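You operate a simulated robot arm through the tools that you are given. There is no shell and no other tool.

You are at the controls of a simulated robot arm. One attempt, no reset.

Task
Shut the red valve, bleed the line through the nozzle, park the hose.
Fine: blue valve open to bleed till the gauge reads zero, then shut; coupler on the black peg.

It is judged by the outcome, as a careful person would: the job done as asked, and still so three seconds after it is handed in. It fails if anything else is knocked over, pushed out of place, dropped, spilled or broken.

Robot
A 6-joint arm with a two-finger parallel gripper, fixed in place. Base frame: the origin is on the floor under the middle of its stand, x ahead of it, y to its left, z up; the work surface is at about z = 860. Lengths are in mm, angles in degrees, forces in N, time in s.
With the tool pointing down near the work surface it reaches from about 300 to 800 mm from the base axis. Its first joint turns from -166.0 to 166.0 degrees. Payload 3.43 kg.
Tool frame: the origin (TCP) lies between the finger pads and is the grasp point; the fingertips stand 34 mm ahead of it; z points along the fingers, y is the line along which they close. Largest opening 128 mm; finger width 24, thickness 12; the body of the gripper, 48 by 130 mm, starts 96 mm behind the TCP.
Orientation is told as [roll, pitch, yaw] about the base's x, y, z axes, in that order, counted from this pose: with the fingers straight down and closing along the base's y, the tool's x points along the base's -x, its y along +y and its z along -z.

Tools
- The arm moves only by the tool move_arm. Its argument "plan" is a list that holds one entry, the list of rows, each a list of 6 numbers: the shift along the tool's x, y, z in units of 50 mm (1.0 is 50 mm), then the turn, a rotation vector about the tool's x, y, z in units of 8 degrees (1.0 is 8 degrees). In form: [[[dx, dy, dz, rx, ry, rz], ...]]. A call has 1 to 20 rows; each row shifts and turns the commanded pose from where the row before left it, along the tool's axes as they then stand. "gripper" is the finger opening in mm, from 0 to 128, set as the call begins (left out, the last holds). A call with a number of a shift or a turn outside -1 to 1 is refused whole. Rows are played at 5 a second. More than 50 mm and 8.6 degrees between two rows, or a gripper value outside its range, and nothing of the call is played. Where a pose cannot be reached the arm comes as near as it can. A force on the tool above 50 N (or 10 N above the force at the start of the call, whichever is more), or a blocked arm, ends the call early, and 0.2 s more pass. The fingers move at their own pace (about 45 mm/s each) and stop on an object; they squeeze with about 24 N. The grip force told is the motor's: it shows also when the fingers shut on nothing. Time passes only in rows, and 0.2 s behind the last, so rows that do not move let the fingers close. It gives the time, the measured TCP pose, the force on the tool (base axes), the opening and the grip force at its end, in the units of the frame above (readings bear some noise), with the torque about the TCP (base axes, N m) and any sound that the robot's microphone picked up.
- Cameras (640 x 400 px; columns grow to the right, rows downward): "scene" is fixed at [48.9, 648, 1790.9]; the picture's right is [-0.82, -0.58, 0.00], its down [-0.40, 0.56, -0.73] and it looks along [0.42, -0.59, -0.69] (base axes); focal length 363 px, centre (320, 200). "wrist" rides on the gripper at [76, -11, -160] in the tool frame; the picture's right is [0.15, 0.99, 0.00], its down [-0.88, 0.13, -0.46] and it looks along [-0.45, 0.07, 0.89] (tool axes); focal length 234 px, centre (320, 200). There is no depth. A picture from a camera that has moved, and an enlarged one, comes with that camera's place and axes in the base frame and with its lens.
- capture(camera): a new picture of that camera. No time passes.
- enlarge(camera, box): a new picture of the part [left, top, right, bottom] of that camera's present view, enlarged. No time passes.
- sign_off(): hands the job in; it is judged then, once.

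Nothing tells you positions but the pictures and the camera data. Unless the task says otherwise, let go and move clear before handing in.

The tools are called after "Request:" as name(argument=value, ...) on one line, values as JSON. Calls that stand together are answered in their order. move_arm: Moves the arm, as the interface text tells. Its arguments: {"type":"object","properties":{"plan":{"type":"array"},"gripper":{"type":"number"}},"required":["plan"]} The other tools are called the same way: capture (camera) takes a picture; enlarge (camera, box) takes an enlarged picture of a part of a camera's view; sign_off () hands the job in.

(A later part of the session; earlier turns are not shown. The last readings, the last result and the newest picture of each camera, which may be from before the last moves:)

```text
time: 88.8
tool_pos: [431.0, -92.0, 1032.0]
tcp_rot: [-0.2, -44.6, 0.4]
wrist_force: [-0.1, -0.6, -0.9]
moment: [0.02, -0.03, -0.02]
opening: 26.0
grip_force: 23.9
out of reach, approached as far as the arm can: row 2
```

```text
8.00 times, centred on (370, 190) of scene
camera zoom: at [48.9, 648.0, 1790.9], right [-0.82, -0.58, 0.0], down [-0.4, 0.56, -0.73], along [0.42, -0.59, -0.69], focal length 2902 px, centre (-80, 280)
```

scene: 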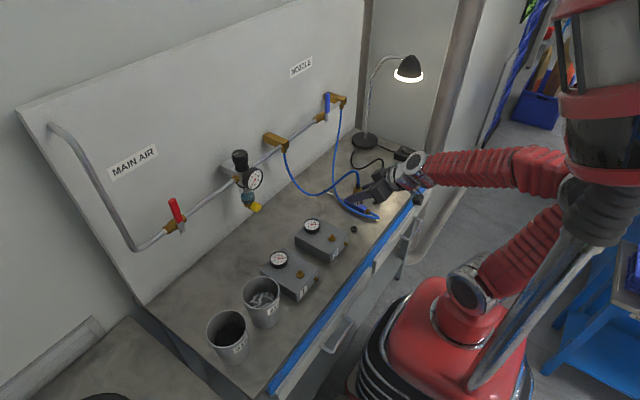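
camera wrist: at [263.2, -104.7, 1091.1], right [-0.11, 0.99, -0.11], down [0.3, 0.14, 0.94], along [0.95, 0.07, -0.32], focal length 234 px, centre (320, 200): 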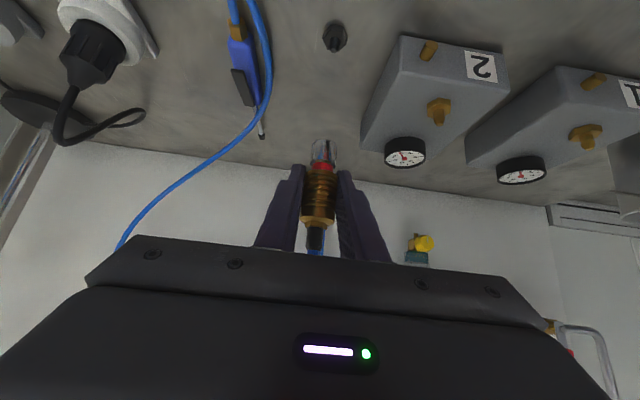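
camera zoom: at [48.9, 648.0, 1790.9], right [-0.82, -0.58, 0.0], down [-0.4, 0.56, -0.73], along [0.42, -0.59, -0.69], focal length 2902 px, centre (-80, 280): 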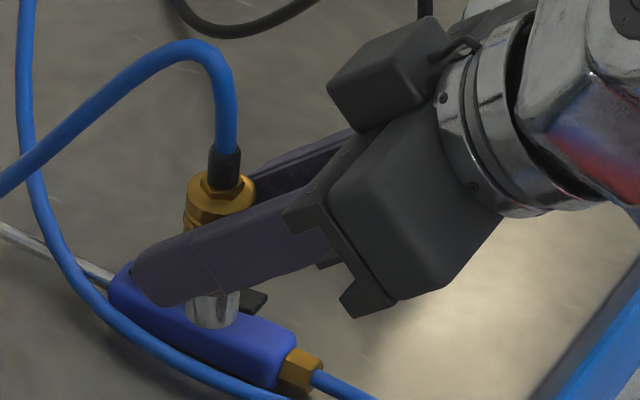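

The peg comes out near (433,-95), with its hex top at z≈867 and spigot tip at z≈881. The coupler hangs vertical. I'll correct the small offset and lower until the nose is just above the spigot, then check the alignment visually.

Request:
move_arm(plan=[[[0.415, -0.018, 0.387, 0, 0, 0], [0.415, -0.018, 0.387, 0, 0, 0], [0.415, -0.018, 0.387, 0, 0, 0], [0, 0, 0, 0, 0, 0]]])

Request:
capture(camera="wrist")

Request:
enlarge(camera="wrist", box=[280, 90, 370, 190])

Request:
enlarge(camera="scene", box=[335, 195, 385, 240])

Request:
capture(camera="scene")

```text
time: 89.8
tool_pos: [455.3, -106.6, 961.9]
tcp_rot: [-0.4, -44.4, 0.5]
wrist_force: [-0.7, 0.3, -1.5]
moment: [0.0, -0.02, 0.03]
opening: 25.7
grip_force: 24.0
out of reach, approached as far as the arm can: row 1, 2, 3
```

```text
taken
camera wrist: at [289.0, -118.7, 1022.1], right [-0.11, 0.99, -0.11], down [0.31, 0.14, 0.94], along [0.95, 0.07, -0.32], focal length 234 px, centre (320, 200)
```

wrist: 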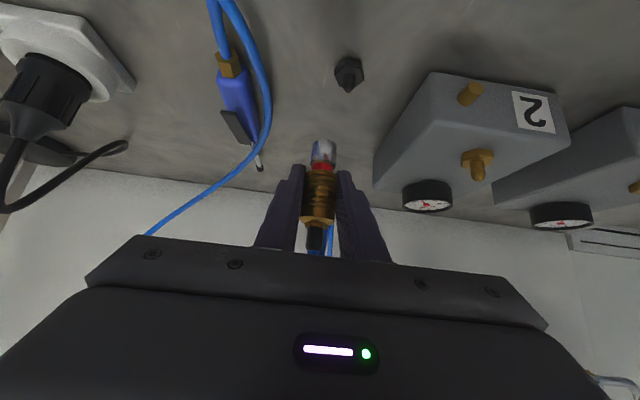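

```text
4.00 times, centred on (325, 140) of wrist
camera zoom: at [289.0, -118.7, 1022.1], right [-0.11, 0.99, -0.11], down [0.31, 0.14, 0.94], along [0.95, 0.07, -0.32], focal length 937 px, centre (300, 440)
```

zoom: 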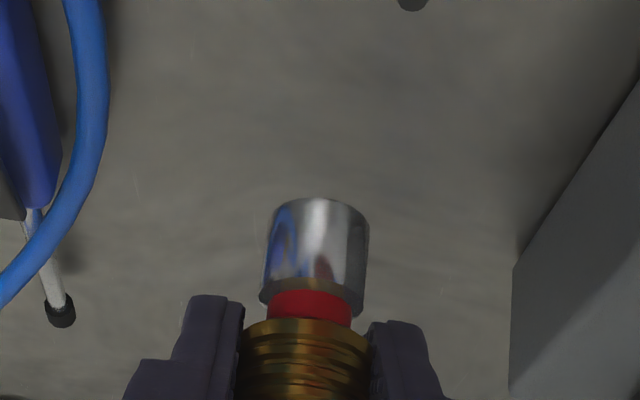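

```text
8.89 times, centred on (360, 218) of scene
camera zoom: at [48.9, 648.0, 1790.9], right [-0.82, -0.58, 0.0], down [-0.4, 0.56, -0.73], along [0.42, -0.59, -0.69], focal length 3224 px, centre (-36, 44)
```

zoom: 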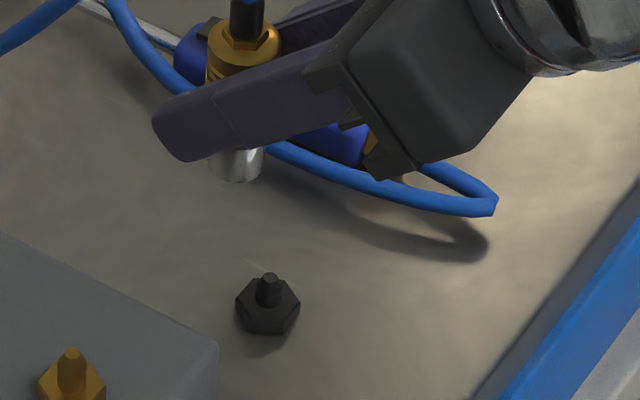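

```text
taken
```

scene: 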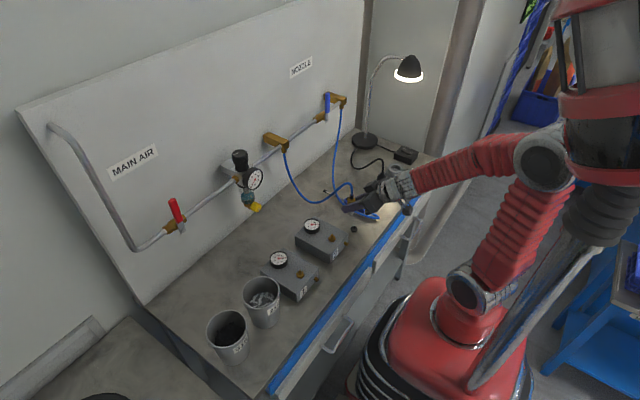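

The arm can't fold that close to its base with this tilt, so it drifted off to (455,-107). I'll lift and yaw the tool about 45° around the vertical, which keeps the coupler upright and moves the wrist farther out.

Request:
move_arm(plan=[[[-0.35, 0, -0.356, 0, 0, 0], [-0.35, 0, -0.356, 0, 0, 0], [0, 0, 0, -0.658, 0, -0.6675], [0, 0, 0, -0.658, 0, -0.6675], [0, 0, 0, -0.658, 0, -0.6675], [0, 0, 0, -0.658, 0, -0.6675], [0, 0, 0, -0.658, 0, -0.6675], [0, 0, 0, -0.658, 0, -0.6675]]])

Request:
capture(camera="wrist")

Request:
capture(camera="scene")

```text
time: 91.6
tool_pos: [455.1, -106.0, 1011.7]
tcp_rot: [-0.4, -44.5, 45.6]
wrist_force: [-0.8, -0.4, -1.3]
moment: [-0.01, 0.0, -0.02]
opening: 25.8
grip_force: 24.1
```

```text
taken
camera wrist: at [345.7, -232.1, 1072.7], right [-0.78, 0.62, -0.11], down [0.12, 0.31, 0.94], along [0.62, 0.72, -0.32], focal length 234 px, centre (320, 200)
```

wrist: 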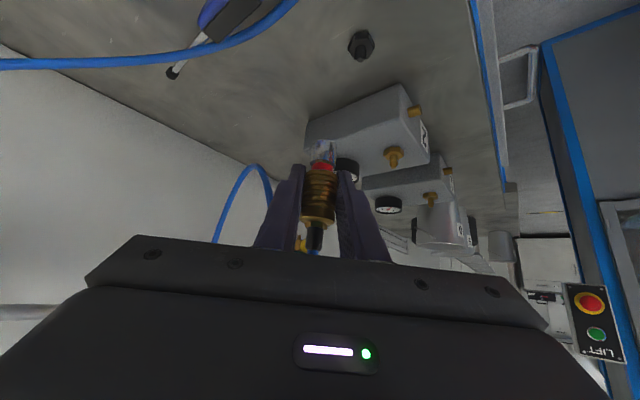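

```text
taken
```

scene: 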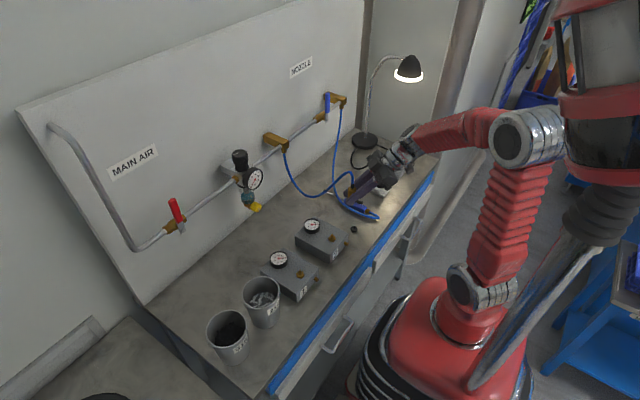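

The yaw worked with no trouble. I'll shift over the peg and lower part-way.

Request:
move_arm(plan=[[[0.35, 0.47, -0.016, 0, 0, 0], [0.35, 0, 0.357, 0, 0, 0], [0, 0, 0, 0, 0, 0]]])

Request:
capture(camera="wrist")

Request:
enlarge(camera="wrist", box=[270, 60, 390, 200])

Request:
enlarge(camera="scene", box=[335, 195, 385, 240])

```text
time: 92.4
tool_pos: [429.9, -98.0, 975.4]
tcp_rot: [-0.4, -44.5, 45.4]
wrist_force: [0.5, -0.2, -1.6]
moment: [0.01, 0.0, 0.03]
opening: 25.9
grip_force: 24.1
```

```text
taken
camera wrist: at [319.7, -224.6, 1035.5], right [-0.78, 0.62, -0.11], down [0.12, 0.31, 0.94], along [0.62, 0.72, -0.32], focal length 234 px, centre (320, 200)
```

wrist: 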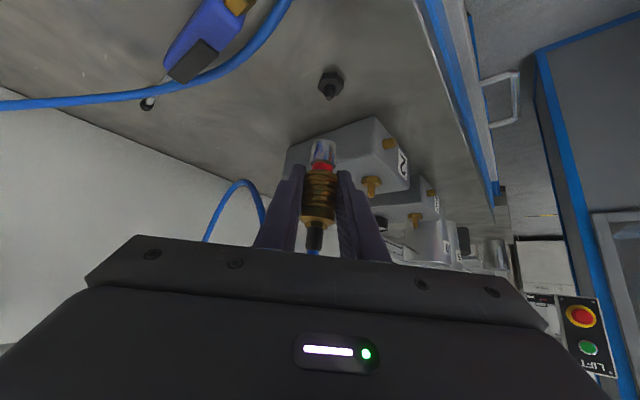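

```text
2.86 times, centred on (330, 130) of wrist
camera zoom: at [319.7, -224.6, 1035.5], right [-0.78, 0.62, -0.11], down [0.12, 0.31, 0.94], along [0.62, 0.72, -0.32], focal length 669 px, centre (291, 400)
```

zoom: 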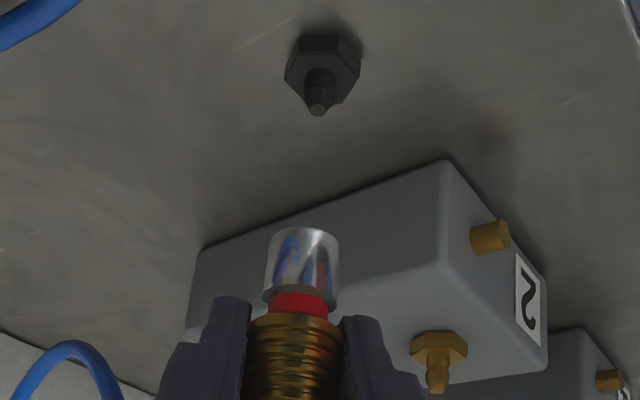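

```text
8.89 times, centred on (360, 218) of scene
camera zoom: at [48.9, 648.0, 1790.9], right [-0.82, -0.58, 0.0], down [-0.4, 0.56, -0.73], along [0.42, -0.59, -0.69], focal length 3224 px, centre (-36, 44)
```

zoom: 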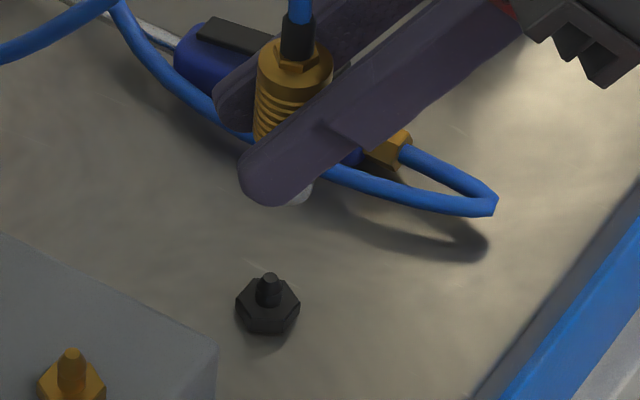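

The nose axis is within about 1.5 mm of the peg in both views. I'll apply the small correction and go down to just above the spigot.

Request:
move_arm(plan=[[[-0.018, -0.0144, 0.0177, 0, 0, 0], [0.245, 0, 0.25, 0, 0, 0], [0.245, 0, 0.25, 0, 0, 0], [0, 0, 0, 0, 0, 0]]])

Request:
capture(camera="wrist")

Request:
enlarge(camera="wrist", box=[285, 90, 365, 190])

Request:
enlarge(camera="scene", box=[340, 205, 375, 240])

```text
time: 93.4
tool_pos: [431.7, -99.3, 941.1]
tcp_rot: [-0.4, -44.4, 45.4]
wrist_force: [0.0, 0.5, -0.8]
moment: [0.0, -0.01, -0.01]
opening: 26.2
grip_force: 23.9
```

```text
taken
camera wrist: at [321.8, -224.6, 1000.9], right [-0.77, 0.62, -0.11], down [0.12, 0.31, 0.94], along [0.62, 0.72, -0.32], focal length 234 px, centre (320, 200)
```

wrist: 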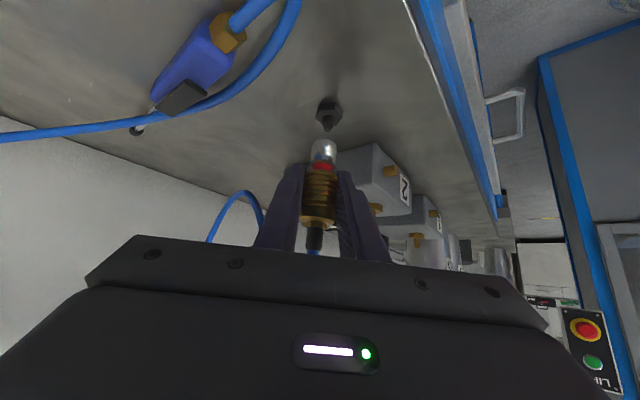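

```text
4.00 times, centred on (325, 140) of wrist
camera zoom: at [321.8, -224.6, 1000.9], right [-0.77, 0.62, -0.11], down [0.12, 0.31, 0.94], along [0.62, 0.72, -0.32], focal length 937 px, centre (300, 440)
```

zoom: 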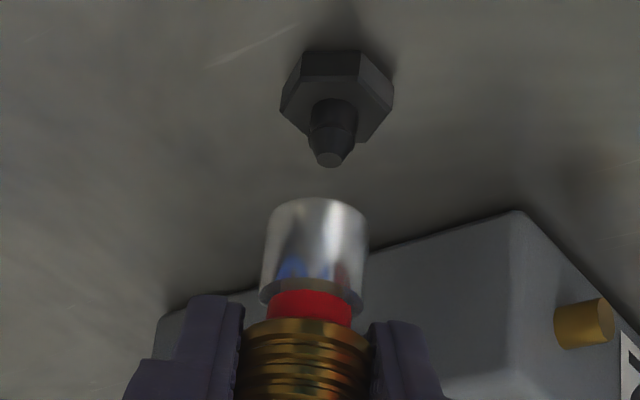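

```text
11.43 times, centred on (358, 222) of scene
camera zoom: at [48.9, 648.0, 1790.9], right [-0.82, -0.58, 0.0], down [-0.4, 0.56, -0.73], along [0.42, -0.59, -0.69], focal length 4146 px, centre (-109, -57)
```

zoom: 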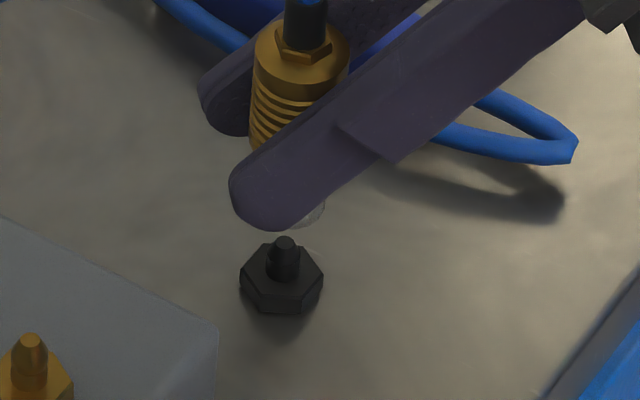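

The nose is about 10 mm above the spigot and within a millimetre laterally. I'll make a last fine correction and lower slowly onto the peg, watching the force.

Request:
move_arm(plan=[[[0.0044, 0.019, -0.0043, 0, 0, 0], [0.042, 0, 0.0428, 0, 0, 0], [0.042, 0, 0.0428, 0, 0, 0], [0.042, 0, 0.0428, 0, 0, 0], [0.042, 0, 0.0428, 0, 0, 0]]])

Request:
enlarge(camera="wrist", box=[285, 90, 365, 190])

Request:
enlarge(camera="scene", box=[340, 205, 375, 240])

```text
time: 94.6
tool_pos: [430.8, -97.3, 927.8]
tcp_rot: [-0.4, -44.5, 45.5]
wrist_force: [-0.4, -0.4, -0.3]
moment: [-0.03, 0.01, 0.03]
opening: 26.1
grip_force: 23.8
```

```text
4.00 times, centred on (325, 140) of wrist
camera zoom: at [320.9, -224.0, 989.1], right [-0.78, 0.62, -0.11], down [0.12, 0.31, 0.94], along [0.62, 0.72, -0.32], focal length 937 px, centre (300, 440)
```

zoom: 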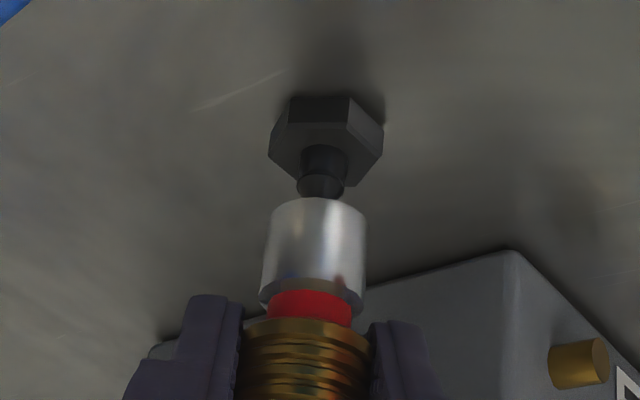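

```text
11.43 times, centred on (358, 222) of scene
camera zoom: at [48.9, 648.0, 1790.9], right [-0.82, -0.58, 0.0], down [-0.4, 0.56, -0.73], along [0.42, -0.59, -0.69], focal length 4146 px, centre (-109, -57)
```

zoom: 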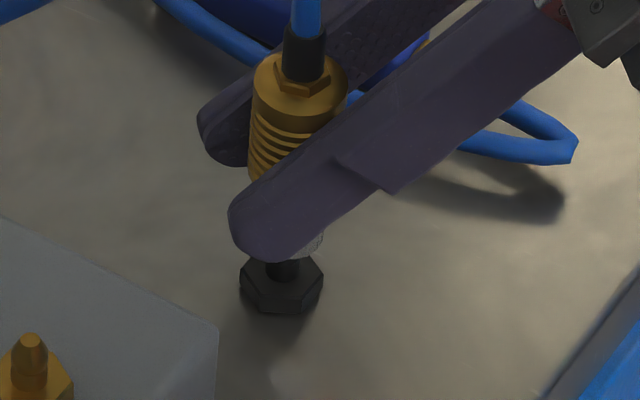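

The alignment looks good and there's no contact force yet. I'll continue down slowly to seat it.

Request:
move_arm(plan=[[[0.028, 0, 0.0285, 0, 0, 0], [0.028, 0, 0.0285, 0, 0, 0], [0.028, 0, 0.0285, 0, 0, 0], [0.028, 0, 0.0285, 0, 0, 0]]])

Request:
enlarge(camera="wrist", box=[285, 90, 365, 190])

Request:
enlarge(camera="scene", box=[340, 205, 375, 240])

```text
time: 95.6
tool_pos: [430.3, -97.7, 921.8]
tcp_rot: [-0.4, -44.6, 45.4]
wrist_force: [-0.4, -0.6, -0.6]
moment: [-0.03, -0.02, -0.01]
opening: 26.0
grip_force: 24.1
```

```text
4.00 times, centred on (325, 140) of wrist
camera zoom: at [320.9, -224.1, 981.2], right [-0.78, 0.62, -0.11], down [0.12, 0.31, 0.94], along [0.62, 0.72, -0.32], focal length 937 px, centre (300, 440)
```

zoom: 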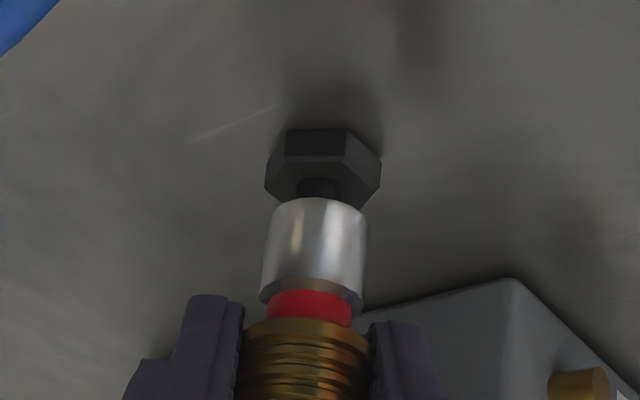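

```text
11.43 times, centred on (358, 222) of scene
camera zoom: at [48.9, 648.0, 1790.9], right [-0.82, -0.58, 0.0], down [-0.4, 0.56, -0.73], along [0.42, -0.59, -0.69], focal length 4146 px, centre (-109, -57)
```

zoom: 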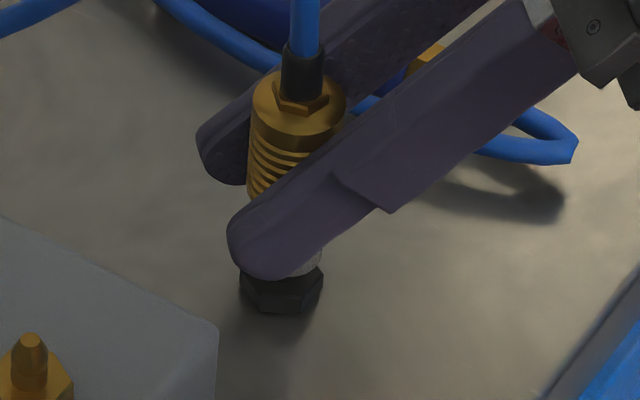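

The nose is sliding over the spigot with about 6 mm left and no force. I'll keep going gently to the hex.

Request:
move_arm(plan=[[[0.028, 0, 0.0285, 0, 0, 0], [0.028, 0, 0.0285, 0, 0, 0], [0.028, 0, 0.0285, 0, 0, 0]]])

Request:
enlarge(camera="wrist", box=[285, 90, 365, 190])

Request:
enlarge(camera="scene", box=[340, 205, 375, 240])

```text
time: 96.4
tool_pos: [431.1, -98.4, 915.9]
tcp_rot: [-0.4, -44.5, 45.5]
wrist_force: [-0.5, 0.2, 0.2]
moment: [-0.01, 0.01, 0.0]
opening: 26.0
grip_force: 23.7
```

```text
4.00 times, centred on (325, 140) of wrist
camera zoom: at [320.9, -224.3, 975.4], right [-0.78, 0.62, -0.11], down [0.12, 0.31, 0.94], along [0.62, 0.72, -0.32], focal length 937 px, centre (300, 440)
```

zoom: 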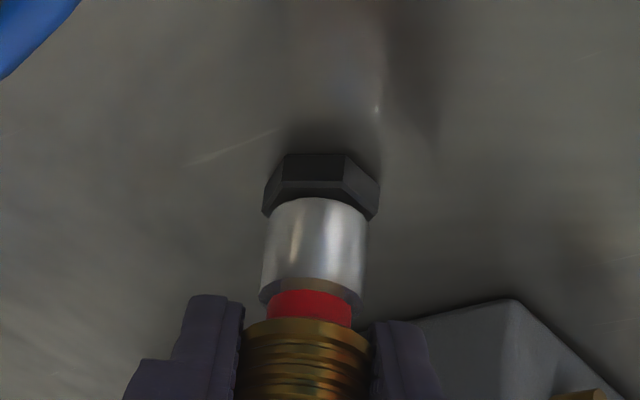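

```text
11.43 times, centred on (358, 222) of scene
camera zoom: at [48.9, 648.0, 1790.9], right [-0.82, -0.58, 0.0], down [-0.4, 0.56, -0.73], along [0.42, -0.59, -0.69], focal length 4146 px, centre (-109, -57)
```

zoom: 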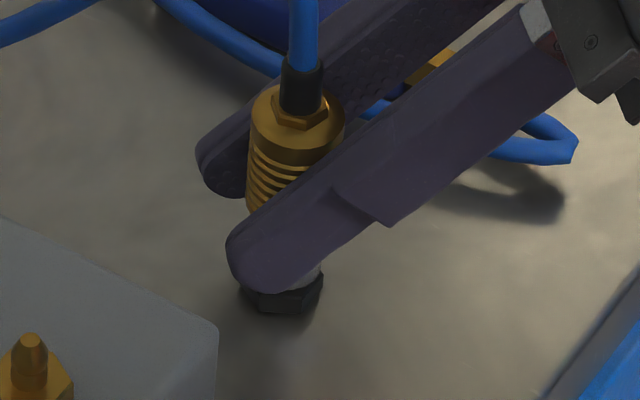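

It is nearly on the hex with no force yet. I'll lower the last millimetres in 1 mm steps until it contacts.

Request:
move_arm(plan=[[[0.014, 0, 0.01425, 0, 0, 0], [0.014, 0, 0.01425, 0, 0, 0], [0.014, 0, 0.01425, 0, 0, 0]]])

Request:
enlarge(camera="wrist", box=[285, 90, 365, 190])

```text
time: 97.2
tool_pos: [430.9, -97.7, 912.6]
tcp_rot: [-0.4, -44.5, 45.5]
wrist_force: [-0.1, 0.1, 3.0]
moment: [0.03, 0.02, 0.02]
opening: 25.6
grip_force: 23.9
```

```text
4.00 times, centred on (325, 140) of wrist
camera zoom: at [320.8, -224.1, 972.6], right [-0.77, 0.62, -0.11], down [0.12, 0.31, 0.94], along [0.62, 0.72, -0.32], focal length 937 px, centre (300, 440)
```

zoom: 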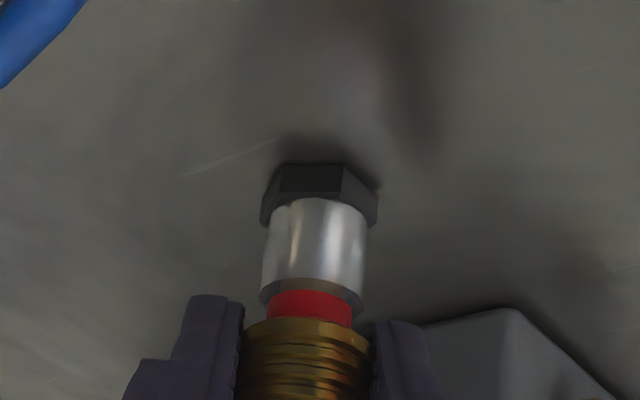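

The first contact force is about 3 N, so the nose is on the hex. I'll press a little more to seat it and see whether the sleeve comes forward.

Request:
move_arm(plan=[[[0.014, 0, 0.01425, 0, 0, 0], [0.014, 0, 0.01425, 0, 0, 0], [0.014, 0, 0.01425, 0, 0, 0]]])

Request:
enlarge(camera="wrist", box=[285, 90, 365, 190])

Request:
enlarge(camera="scene", box=[340, 205, 375, 240])

```text
time: 98.0
tool_pos: [430.6, -97.8, 909.0]
tcp_rot: [-0.4, -44.5, 45.6]
wrist_force: [1.6, 2.5, 4.1]
moment: [0.19, -0.11, -0.03]
opening: 25.9
grip_force: 24.1
```

```text
4.00 times, centred on (325, 140) of wrist
camera zoom: at [320.9, -224.2, 969.3], right [-0.78, 0.62, -0.11], down [0.12, 0.31, 0.94], along [0.62, 0.72, -0.32], focal length 937 px, centre (300, 440)
```

zoom: 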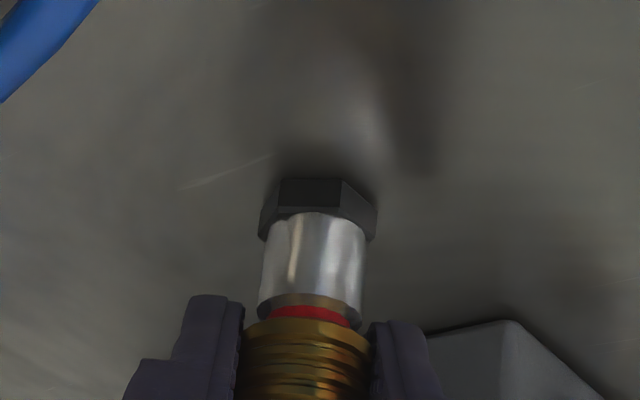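

```text
11.43 times, centred on (358, 222) of scene
camera zoom: at [48.9, 648.0, 1790.9], right [-0.82, -0.58, 0.0], down [-0.4, 0.56, -0.73], along [0.42, -0.59, -0.69], focal length 4146 px, centre (-109, -57)
```

zoom: 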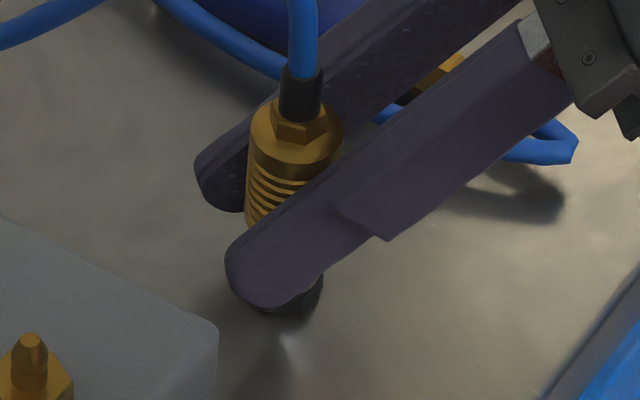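

The nose is seated, and the sleeve is now sliding forward over the red collar. I'll push a few more millimetres until it closes.

Request:
move_arm(plan=[[[0.014, 0, 0.01425, 0, 0, 0], [0.014, 0, 0.01425, 0, 0, 0], [0.014, 0, 0.01425, 0, 0, 0], [0.014, 0, 0.01425, 0, 0, 0]]])

Request:
enlarge(camera="wrist", box=[285, 90, 365, 190])

Request:
enlarge(camera="scene", box=[340, 205, 375, 240])

```text
time: 99.0
tool_pos: [431.4, -98.0, 907.1]
tcp_rot: [-0.6, -44.6, 45.6]
wrist_force: [-3.0, -1.1, 19.4]
moment: [0.19, 0.02, 0.04]
opening: 26.0
grip_force: 23.9
```

```text
4.00 times, centred on (325, 140) of wrist
camera zoom: at [320.7, -224.3, 966.2], right [-0.77, 0.62, -0.11], down [0.12, 0.31, 0.94], along [0.62, 0.72, -0.32], focal length 937 px, centre (300, 440)
```

zoom: 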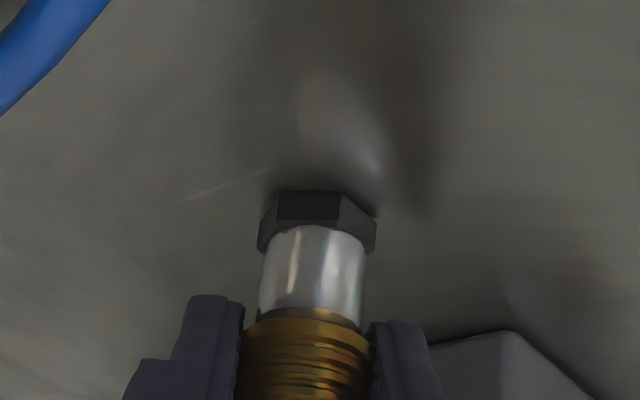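

```text
11.43 times, centred on (358, 222) of scene
camera zoom: at [48.9, 648.0, 1790.9], right [-0.82, -0.58, 0.0], down [-0.4, 0.56, -0.73], along [0.42, -0.59, -0.69], focal length 4146 px, centre (-109, -57)
```

zoom: 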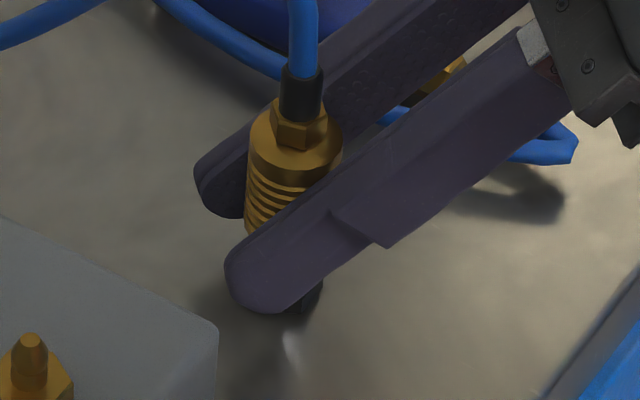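

The red collar is fully covered and the force rose to 19 N, so the coupler is seated and the sleeve is closed. I'll ease off the pressure and open the fingers.

Request:
move_arm(plan=[[[-0.02, 0, -0.0204, 0, 0, 0]]])

Request:
move_arm(plan=[[[0, 0, 0, 0, 0, 0], [0, 0, 0, 0, 0, 0], [0, 0, 0, 0, 0, 0]]], gripper=50)

Request:
enlarge(camera="wrist", box=[265, 90, 385, 260])

Request:
enlarge(camera="scene", box=[330, 185, 390, 245])

```text
time: 99.4
tool_pos: [429.7, -98.2, 907.2]
tcp_rot: [-0.4, -44.5, 45.5]
wrist_force: [3.4, -2.2, 9.2]
moment: [0.06, -0.18, -0.05]
opening: 25.8
grip_force: 23.9
```

```text
time: 100.2
tool_pos: [430.2, -97.1, 907.7]
tcp_rot: [-0.4, -44.5, 45.6]
wrist_force: [0.5, -0.4, -0.4]
moment: [-0.02, -0.01, 0.02]
opening: 50.0
grip_force: 0.1
```

```text
2.35 times, centred on (325, 175) of wrist
camera zoom: at [320.7, -224.0, 966.7], right [-0.78, 0.62, -0.11], down [0.12, 0.31, 0.94], along [0.62, 0.72, -0.32], focal length 551 px, centre (308, 259)
```

zoom: 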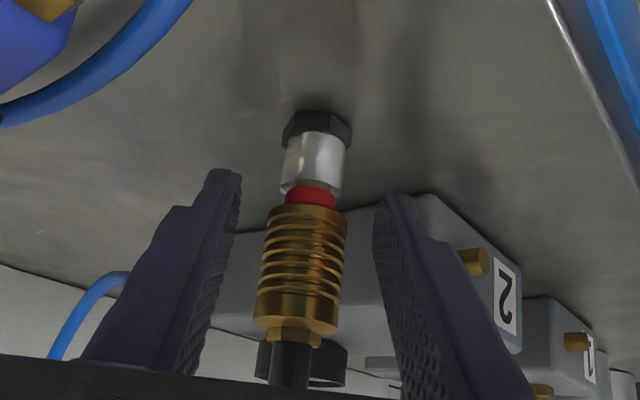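

```text
6.67 times, centred on (360, 215) of scene
camera zoom: at [48.9, 648.0, 1790.9], right [-0.82, -0.58, 0.0], down [-0.4, 0.56, -0.73], along [0.42, -0.59, -0.69], focal length 2418 px, centre (53, 100)
```

zoom: 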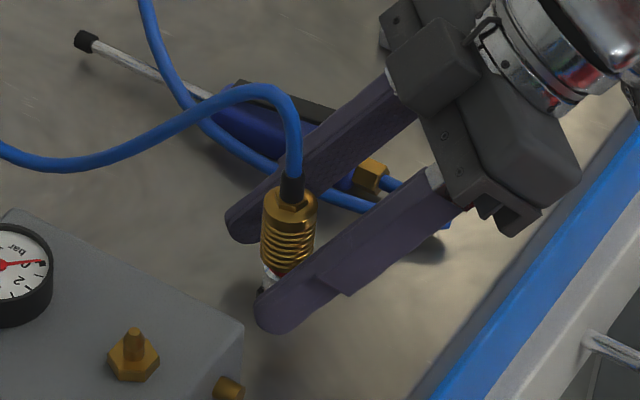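

After letting go, the red collar showed again, so the sleeve sprang back and the coupler isn't latched yet. I'll examine how far it is inserted.

Request:
enlarge(camera="wrist", box=[300, 120, 350, 200])

Request:
enlarge(camera="scene", box=[348, 208, 372, 238])

Request:
capture(camera="wrist")

```text
5.00 times, centred on (325, 160) of wrist
camera zoom: at [320.7, -224.0, 966.7], right [-0.78, 0.62, -0.11], down [0.12, 0.31, 0.94], along [0.62, 0.72, -0.32], focal length 1171 px, centre (295, 400)
```

zoom: 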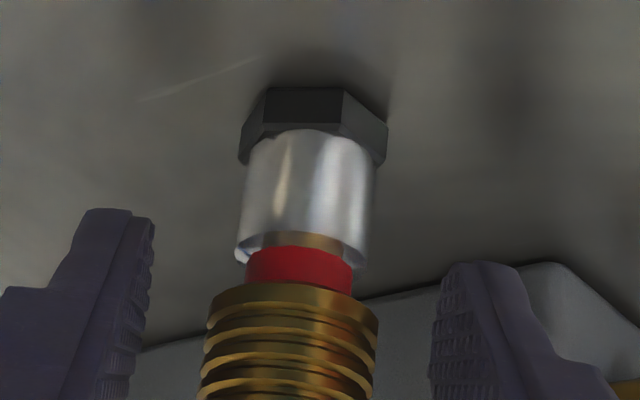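

```text
13.33 times, centred on (360, 223) of scene
camera zoom: at [48.9, 648.0, 1790.9], right [-0.82, -0.58, 0.0], down [-0.4, 0.56, -0.73], along [0.42, -0.59, -0.69], focal length 4837 px, centre (-213, -107)
```

zoom: 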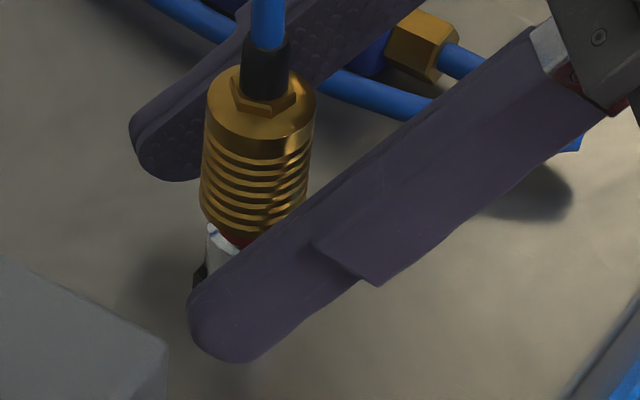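

```text
taken
camera wrist: at [320.7, -224.0, 966.7], right [-0.78, 0.62, -0.11], down [0.12, 0.31, 0.94], along [0.62, 0.72, -0.32], focal length 234 px, centre (320, 200)
```

wrist: 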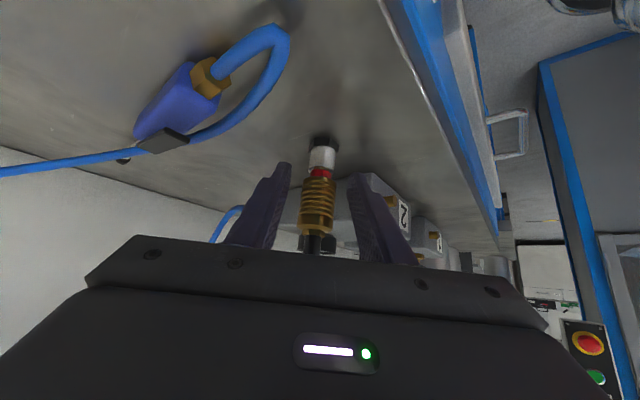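

The nose looks well onto the hex, but the sleeve is sitting back in its cocked position. It probably needs a firmer push to trip the latch, so I'll re-grip the sleeve a little higher and press down harder, keeping within force limits.

Request:
move_arm(plan=[[[-0.042, 0, -0.0428, 0, 0, 0], [-0.042, 0, -0.0428, 0, 0, 0], [0, 0, 0, 0, 0, 0]]])

Request:
move_arm(plan=[[[0, 0, 0, 0, 0, 0], [0, 0, 0, 0, 0, 0], [0, 0, 0, 0, 0, 0], [0, 0, 0, 0, 0, 0]]], gripper=10)

Request:
enlarge(camera="wrist", box=[285, 110, 365, 210])

```text
time: 101.0
tool_pos: [431.0, -98.2, 912.8]
tcp_rot: [-0.4, -44.5, 45.5]
wrist_force: [0.4, -0.8, 0.2]
moment: [-0.02, -0.01, 0.04]
opening: 49.9
grip_force: 0.1
```

```text
time: 102.0
tool_pos: [430.4, -97.9, 912.7]
tcp_rot: [-0.4, -44.4, 45.5]
wrist_force: [0.7, -0.3, 2.3]
moment: [0.03, -0.02, -0.02]
opening: 25.6
grip_force: 23.8
```

```text
4.00 times, centred on (325, 160) of wrist
camera zoom: at [320.8, -224.0, 972.7], right [-0.78, 0.62, -0.11], down [0.12, 0.31, 0.94], along [0.62, 0.72, -0.32], focal length 937 px, centre (300, 360)
```

zoom: 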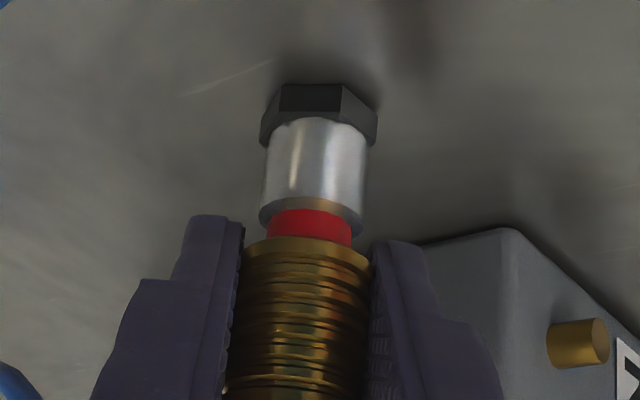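

The sleeve is re-gripped in its back position. I'll push down in small steps until the force is clearly higher than before.

Request:
move_arm(plan=[[[0.021, 0, 0.0214, 0, 0, 0], [0.021, 0, 0.0214, 0, 0, 0], [0.021, 0, 0.0214, 0, 0, 0], [0.021, 0, 0.0214, 0, 0, 0], [0.021, 0, 0.0214, 0, 0, 0], [0.014, 0, 0.01425, 0, 0, 0], [0.014, 0, 0.01425, 0, 0, 0]]])

Request:
enlarge(camera="wrist", box=[285, 110, 365, 210])

```text
time: 103.6
tool_pos: [430.3, -97.9, 903.6]
tcp_rot: [-0.5, -44.6, 45.5]
wrist_force: [3.4, 1.5, 21.1]
moment: [0.19, 0.02, 0.0]
opening: 26.1
grip_force: 24.4
```

```text
4.00 times, centred on (325, 160) of wrist
camera zoom: at [320.8, -224.2, 963.4], right [-0.78, 0.62, -0.11], down [0.12, 0.31, 0.94], along [0.62, 0.72, -0.32], focal length 937 px, centre (300, 360)
```

zoom: 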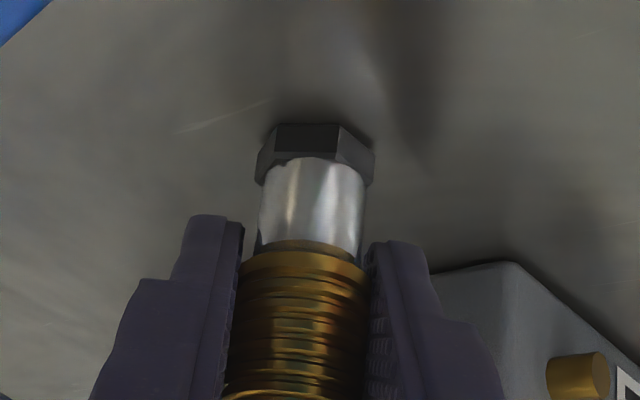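

I pressed to 21 N, and the fingers slipped about 2 mm on the sleeve. I'll release and see whether it latched this time.

Request:
move_arm(plan=[[[0, 0, 0, 0, 0, 0], [0, 0, 0, 0, 0, 0], [0, 0, 0, 0, 0, 0]]], gripper=50)

Request:
enlarge(camera="wrist", box=[285, 110, 365, 260])

Request:
enlarge(camera="scene", box=[340, 195, 380, 240])

```text
time: 104.4
tool_pos: [430.9, -98.6, 901.7]
tcp_rot: [-0.4, -44.5, 45.4]
wrist_force: [0.5, -0.1, 0.3]
moment: [0.0, -0.03, 0.01]
opening: 50.2
grip_force: 0.1
```

```text
2.67 times, centred on (325, 185) of wrist
camera zoom: at [320.6, -224.2, 962.9], right [-0.78, 0.62, -0.11], down [0.12, 0.31, 0.94], along [0.62, 0.72, -0.32], focal length 624 px, centre (307, 240)
```

zoom: 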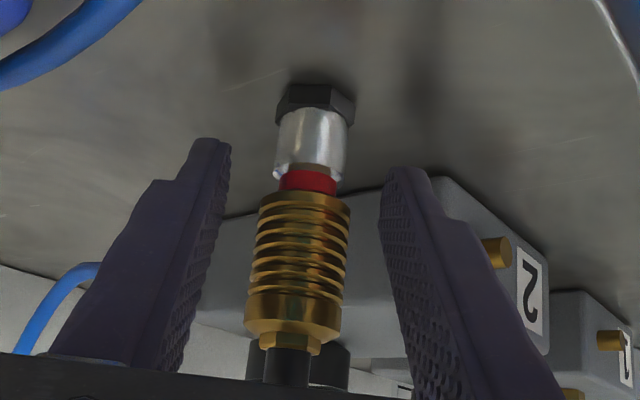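

```text
8.89 times, centred on (360, 218) of scene
camera zoom: at [48.9, 648.0, 1790.9], right [-0.82, -0.58, 0.0], down [-0.4, 0.56, -0.73], along [0.42, -0.59, -0.69], focal length 3224 px, centre (-36, 44)
```

zoom: 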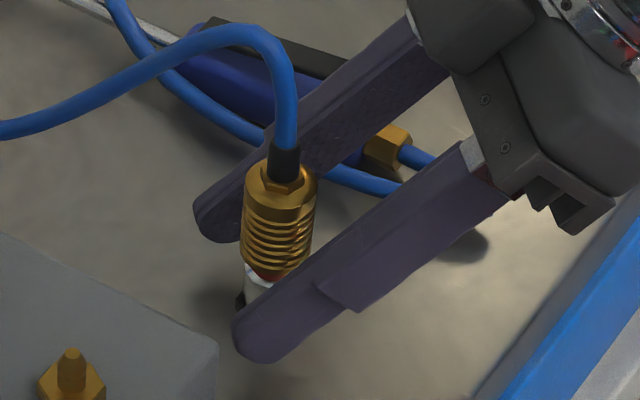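

The sleeve still springs back with the red collar showing, although the nose sits flush on the hex. Gripping the sleeve isn't the right way to push. Instead I'll take hold of the strain relief just above the nut and press on the body itself, leaving the sleeve free to snap forward. First I'll rise with the fingers open around the hose.

Request:
move_arm(plan=[[[-0.39, 0, -0.396, 0, 0, 0], [-0.39, 0, -0.396, 0, 0, 0], [-0.39, 0, -0.396, 0, 0, 0], [0.149, 0.016, -0.147, 0, 0, 0], [0, 0, 0, 0, 0, 0]]])

Request:
capture(camera="wrist")

Request:
enlarge(camera="wrist", box=[270, 80, 370, 240])

Request:
enlarge(camera="scene", box=[330, 180, 390, 240])

```text
time: 105.6
tool_pos: [422.0, -104.3, 987.4]
tcp_rot: [-0.5, -44.5, 45.6]
wrist_force: [1.1, -1.3, 0.1]
moment: [0.02, 0.01, 0.03]
opening: 50.1
grip_force: 0.1
```

```text
taken
camera wrist: at [312.0, -230.5, 1047.3], right [-0.78, 0.62, -0.11], down [0.12, 0.31, 0.94], along [0.62, 0.72, -0.32], focal length 234 px, centre (320, 200)
```

wrist: 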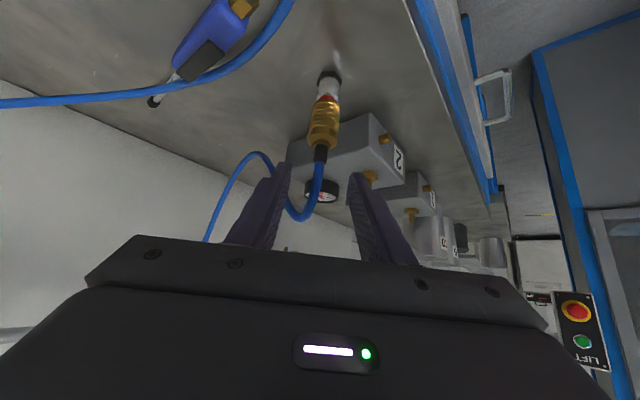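

```text
2.50 times, centred on (320, 160) of wrist
camera zoom: at [312.0, -230.5, 1047.3], right [-0.78, 0.62, -0.11], down [0.12, 0.31, 0.94], along [0.62, 0.72, -0.32], focal length 585 px, centre (320, 300)
```

zoom: 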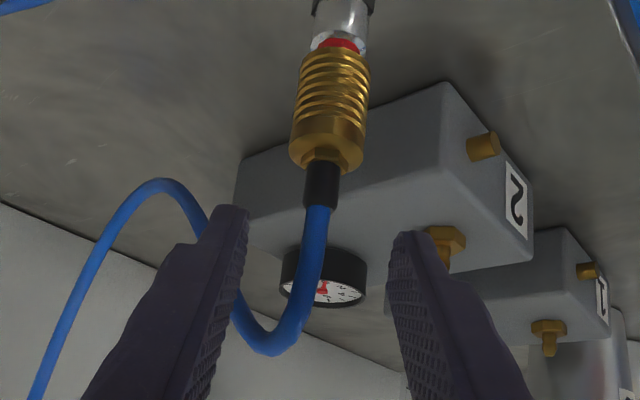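

```text
6.67 times, centred on (360, 210) of scene
camera zoom: at [48.9, 648.0, 1790.9], right [-0.82, -0.58, 0.0], down [-0.4, 0.56, -0.73], along [0.42, -0.59, -0.69], focal length 2418 px, centre (53, 133)
```

zoom: 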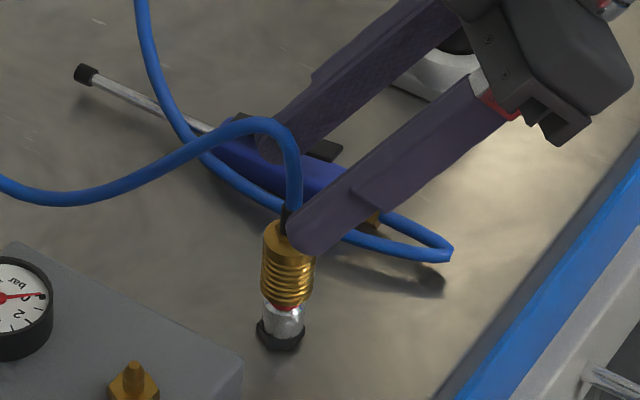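

The hose leaves forward between the fingers and the coupler stands on the peg. I'll lower so the fingertips rest just above the nut, then close on the strain relief.

Request:
move_arm(plan=[[[0.129, -0.016, 0.131, 0, 0, 0], [0.129, 0, 0.131, 0, 0, 0], [0, 0, 0, 0, 0, 0]]])

Request:
move_arm(plan=[[[0, 0, 0, 0, 0, 0], [0, 0, 0, 0, 0, 0], [0, 0, 0, 0, 0, 0], [0, 0, 0, 0, 0, 0]]], gripper=6)

Request:
enlarge(camera="wrist", box=[270, 80, 370, 240])

Request:
enlarge(camera="scene", box=[330, 180, 390, 240])

```text
time: 106.4
tool_pos: [423.7, -105.3, 968.3]
tcp_rot: [-0.4, -44.5, 45.5]
wrist_force: [0.6, -0.9, -0.9]
moment: [-0.04, 0.04, -0.01]
opening: 49.8
grip_force: 0.1
```

```text
time: 107.4
tool_pos: [422.8, -105.7, 967.5]
tcp_rot: [-0.4, -44.5, 45.6]
wrist_force: [0.3, 1.0, -0.4]
moment: [0.05, 0.04, 0.0]
opening: 12.8
grip_force: 24.2
```

```text
2.50 times, centred on (320, 160) of wrist
camera zoom: at [313.0, -231.3, 1028.3], right [-0.78, 0.62, -0.11], down [0.12, 0.31, 0.94], along [0.62, 0.72, -0.32], focal length 585 px, centre (320, 300)
```

zoom: 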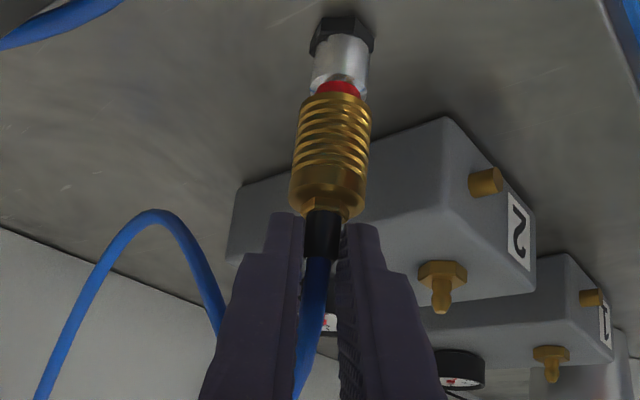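

```text
6.67 times, centred on (360, 210) of scene
camera zoom: at [48.9, 648.0, 1790.9], right [-0.82, -0.58, 0.0], down [-0.4, 0.56, -0.73], along [0.42, -0.59, -0.69], focal length 2418 px, centre (53, 133)
```

zoom: 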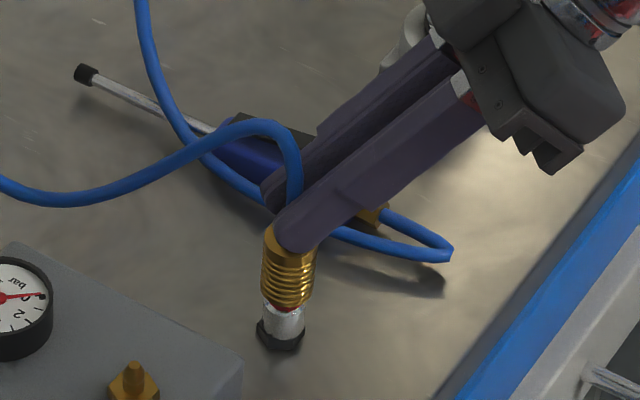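

I'm holding the strain relief just above the nut. I'll push the body straight down in small steps.

Request:
move_arm(plan=[[[0.014, 0, 0.01425, 0, 0, 0], [0.014, 0, 0.01425, 0, 0, 0], [0.014, 0, 0.01425, 0, 0, 0], [0.014, 0, 0.01425, 0, 0, 0]]])

Request:
enlarge(camera="wrist", box=[270, 80, 370, 240])

```text
time: 108.4
tool_pos: [423.0, -105.5, 963.4]
tcp_rot: [-0.5, -44.7, 45.5]
wrist_force: [1.4, -0.6, 26.2]
moment: [0.35, -0.35, -0.01]
opening: 12.8
grip_force: 23.6
```

```text
2.50 times, centred on (320, 160) of wrist
camera zoom: at [313.2, -231.2, 1024.3], right [-0.77, 0.62, -0.11], down [0.12, 0.31, 0.94], along [0.62, 0.72, -0.32], focal length 585 px, centre (320, 300)
```

zoom: 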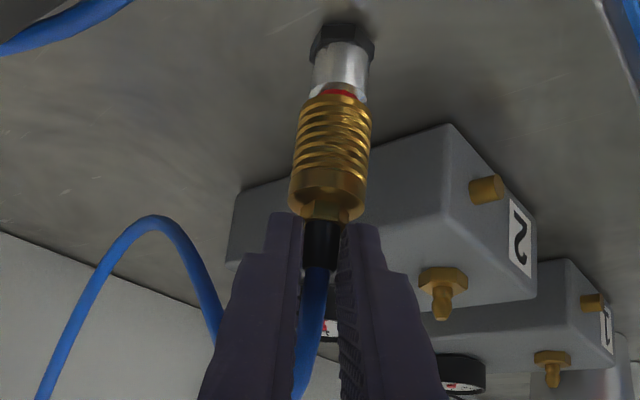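

The force is at 26 N and the red band is shrinking. I'll push a bit further.

Request:
move_arm(plan=[[[0.014, 0, 0.01425, 0, 0, 0], [0.014, 0, 0.01425, 0, 0, 0]]])

Request:
enlarge(camera="wrist", box=[270, 80, 370, 240])

```text
time: 109.0
tool_pos: [423.3, -104.9, 961.7]
tcp_rot: [-0.4, -44.5, 45.5]
wrist_force: [2.7, 0.5, 26.5]
moment: [0.32, -0.4, -0.04]
opening: 13.3
grip_force: 23.9
```

```text
2.50 times, centred on (320, 160) of wrist
camera zoom: at [313.2, -231.4, 1022.2], right [-0.78, 0.62, -0.11], down [0.12, 0.31, 0.94], along [0.62, 0.72, -0.32], focal length 585 px, centre (320, 300)
```

zoom: 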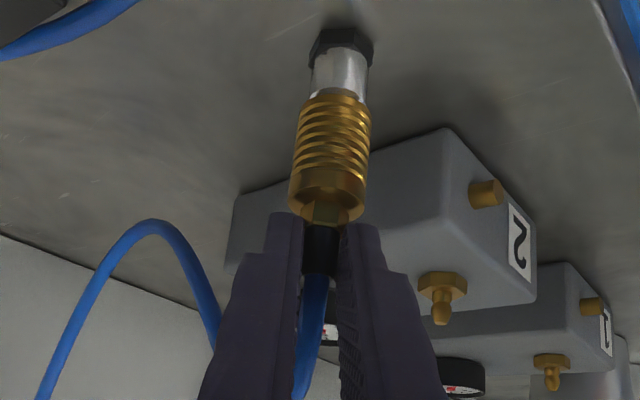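

The red collar is now hidden and the nut protrudes more above the sleeve, so it may have clicked. I'll open the fingers and check.

Request:
move_arm(plan=[[[0, 0, 0, 0, 0, 0], [0, 0, 0, 0, 0, 0], [0, 0, 0, 0, 0, 0]]], gripper=50)

Request:
enlarge(camera="wrist", box=[270, 80, 370, 240])

Request:
enlarge(camera="scene", box=[340, 200, 380, 240])

```text
time: 109.8
tool_pos: [422.5, -105.7, 961.4]
tcp_rot: [-0.4, -44.4, 45.5]
wrist_force: [0.3, -1.9, 4.8]
moment: [-0.06, -0.17, -0.05]
opening: 50.8
grip_force: 0.7
```

```text
2.50 times, centred on (320, 160) of wrist
camera zoom: at [313.1, -231.3, 1021.8], right [-0.78, 0.62, -0.11], down [0.12, 0.31, 0.94], along [0.62, 0.72, -0.32], focal length 585 px, centre (320, 300)
```

zoom: 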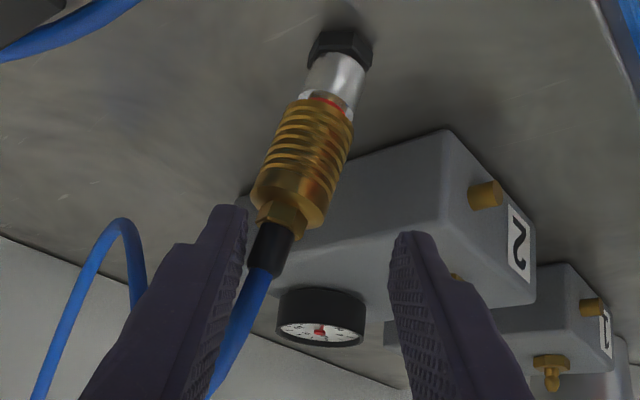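

```text
10.00 times, centred on (360, 220) of scene
camera zoom: at [48.9, 648.0, 1790.9], right [-0.82, -0.58, 0.0], down [-0.4, 0.56, -0.73], along [0.42, -0.59, -0.69], focal length 3628 px, centre (-80, 0)
```

zoom: 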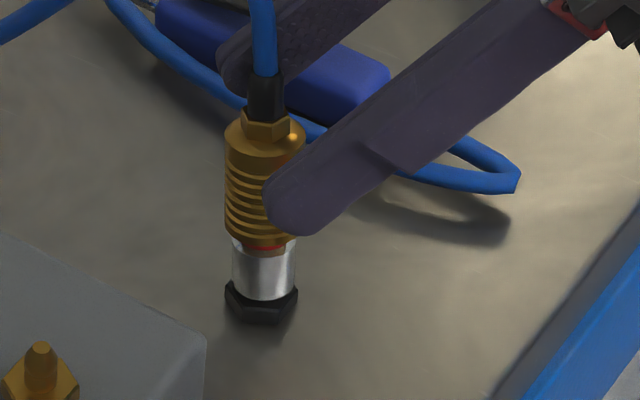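

The left fingertip caught the flange as it opened and is leaning the coupler over. I'll raise the fingers off it straight away.

Request:
move_arm(plan=[[[-0.07, 0, -0.0713, 0, 0, 0], [-0.07, 0, -0.0713, 0, 0, 0], [-0.07, 0, -0.0713, 0, 0, 0], [-0.07, 0, -0.0713, 0, 0, 0]]])

Request:
enlarge(camera="wrist", box=[270, 60, 370, 220])

Request:
enlarge(camera="scene", box=[340, 200, 380, 240])

```text
time: 110.8
tool_pos: [422.0, -106.1, 980.9]
tcp_rot: [-0.4, -44.5, 45.5]
wrist_force: [0.5, 0.4, 0.6]
moment: [-0.01, 0.03, 0.01]
opening: 50.0
grip_force: 0.0
```

```text
2.50 times, centred on (320, 140) of wrist
camera zoom: at [313.0, -231.1, 1041.9], right [-0.78, 0.62, -0.11], down [0.12, 0.31, 0.94], along [0.62, 0.72, -0.32], focal length 585 px, centre (320, 350)
```

zoom: 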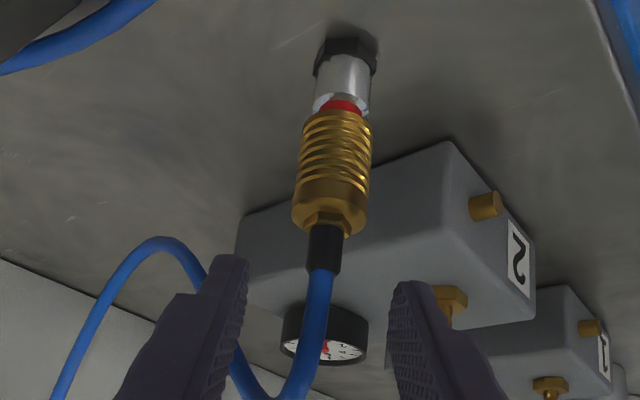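

```text
10.00 times, centred on (360, 220) of scene
camera zoom: at [48.9, 648.0, 1790.9], right [-0.82, -0.58, 0.0], down [-0.4, 0.56, -0.73], along [0.42, -0.59, -0.69], focal length 3628 px, centre (-80, 0)
```

zoom: 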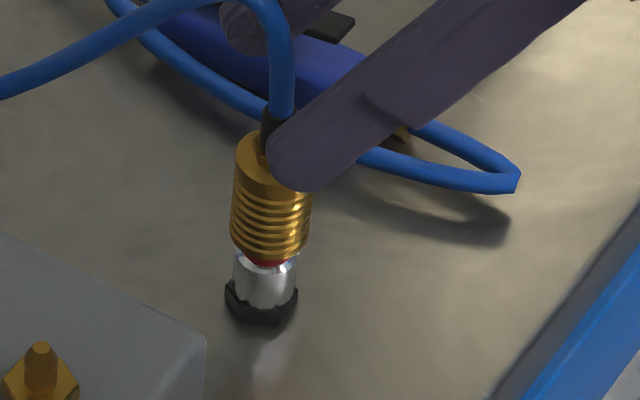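

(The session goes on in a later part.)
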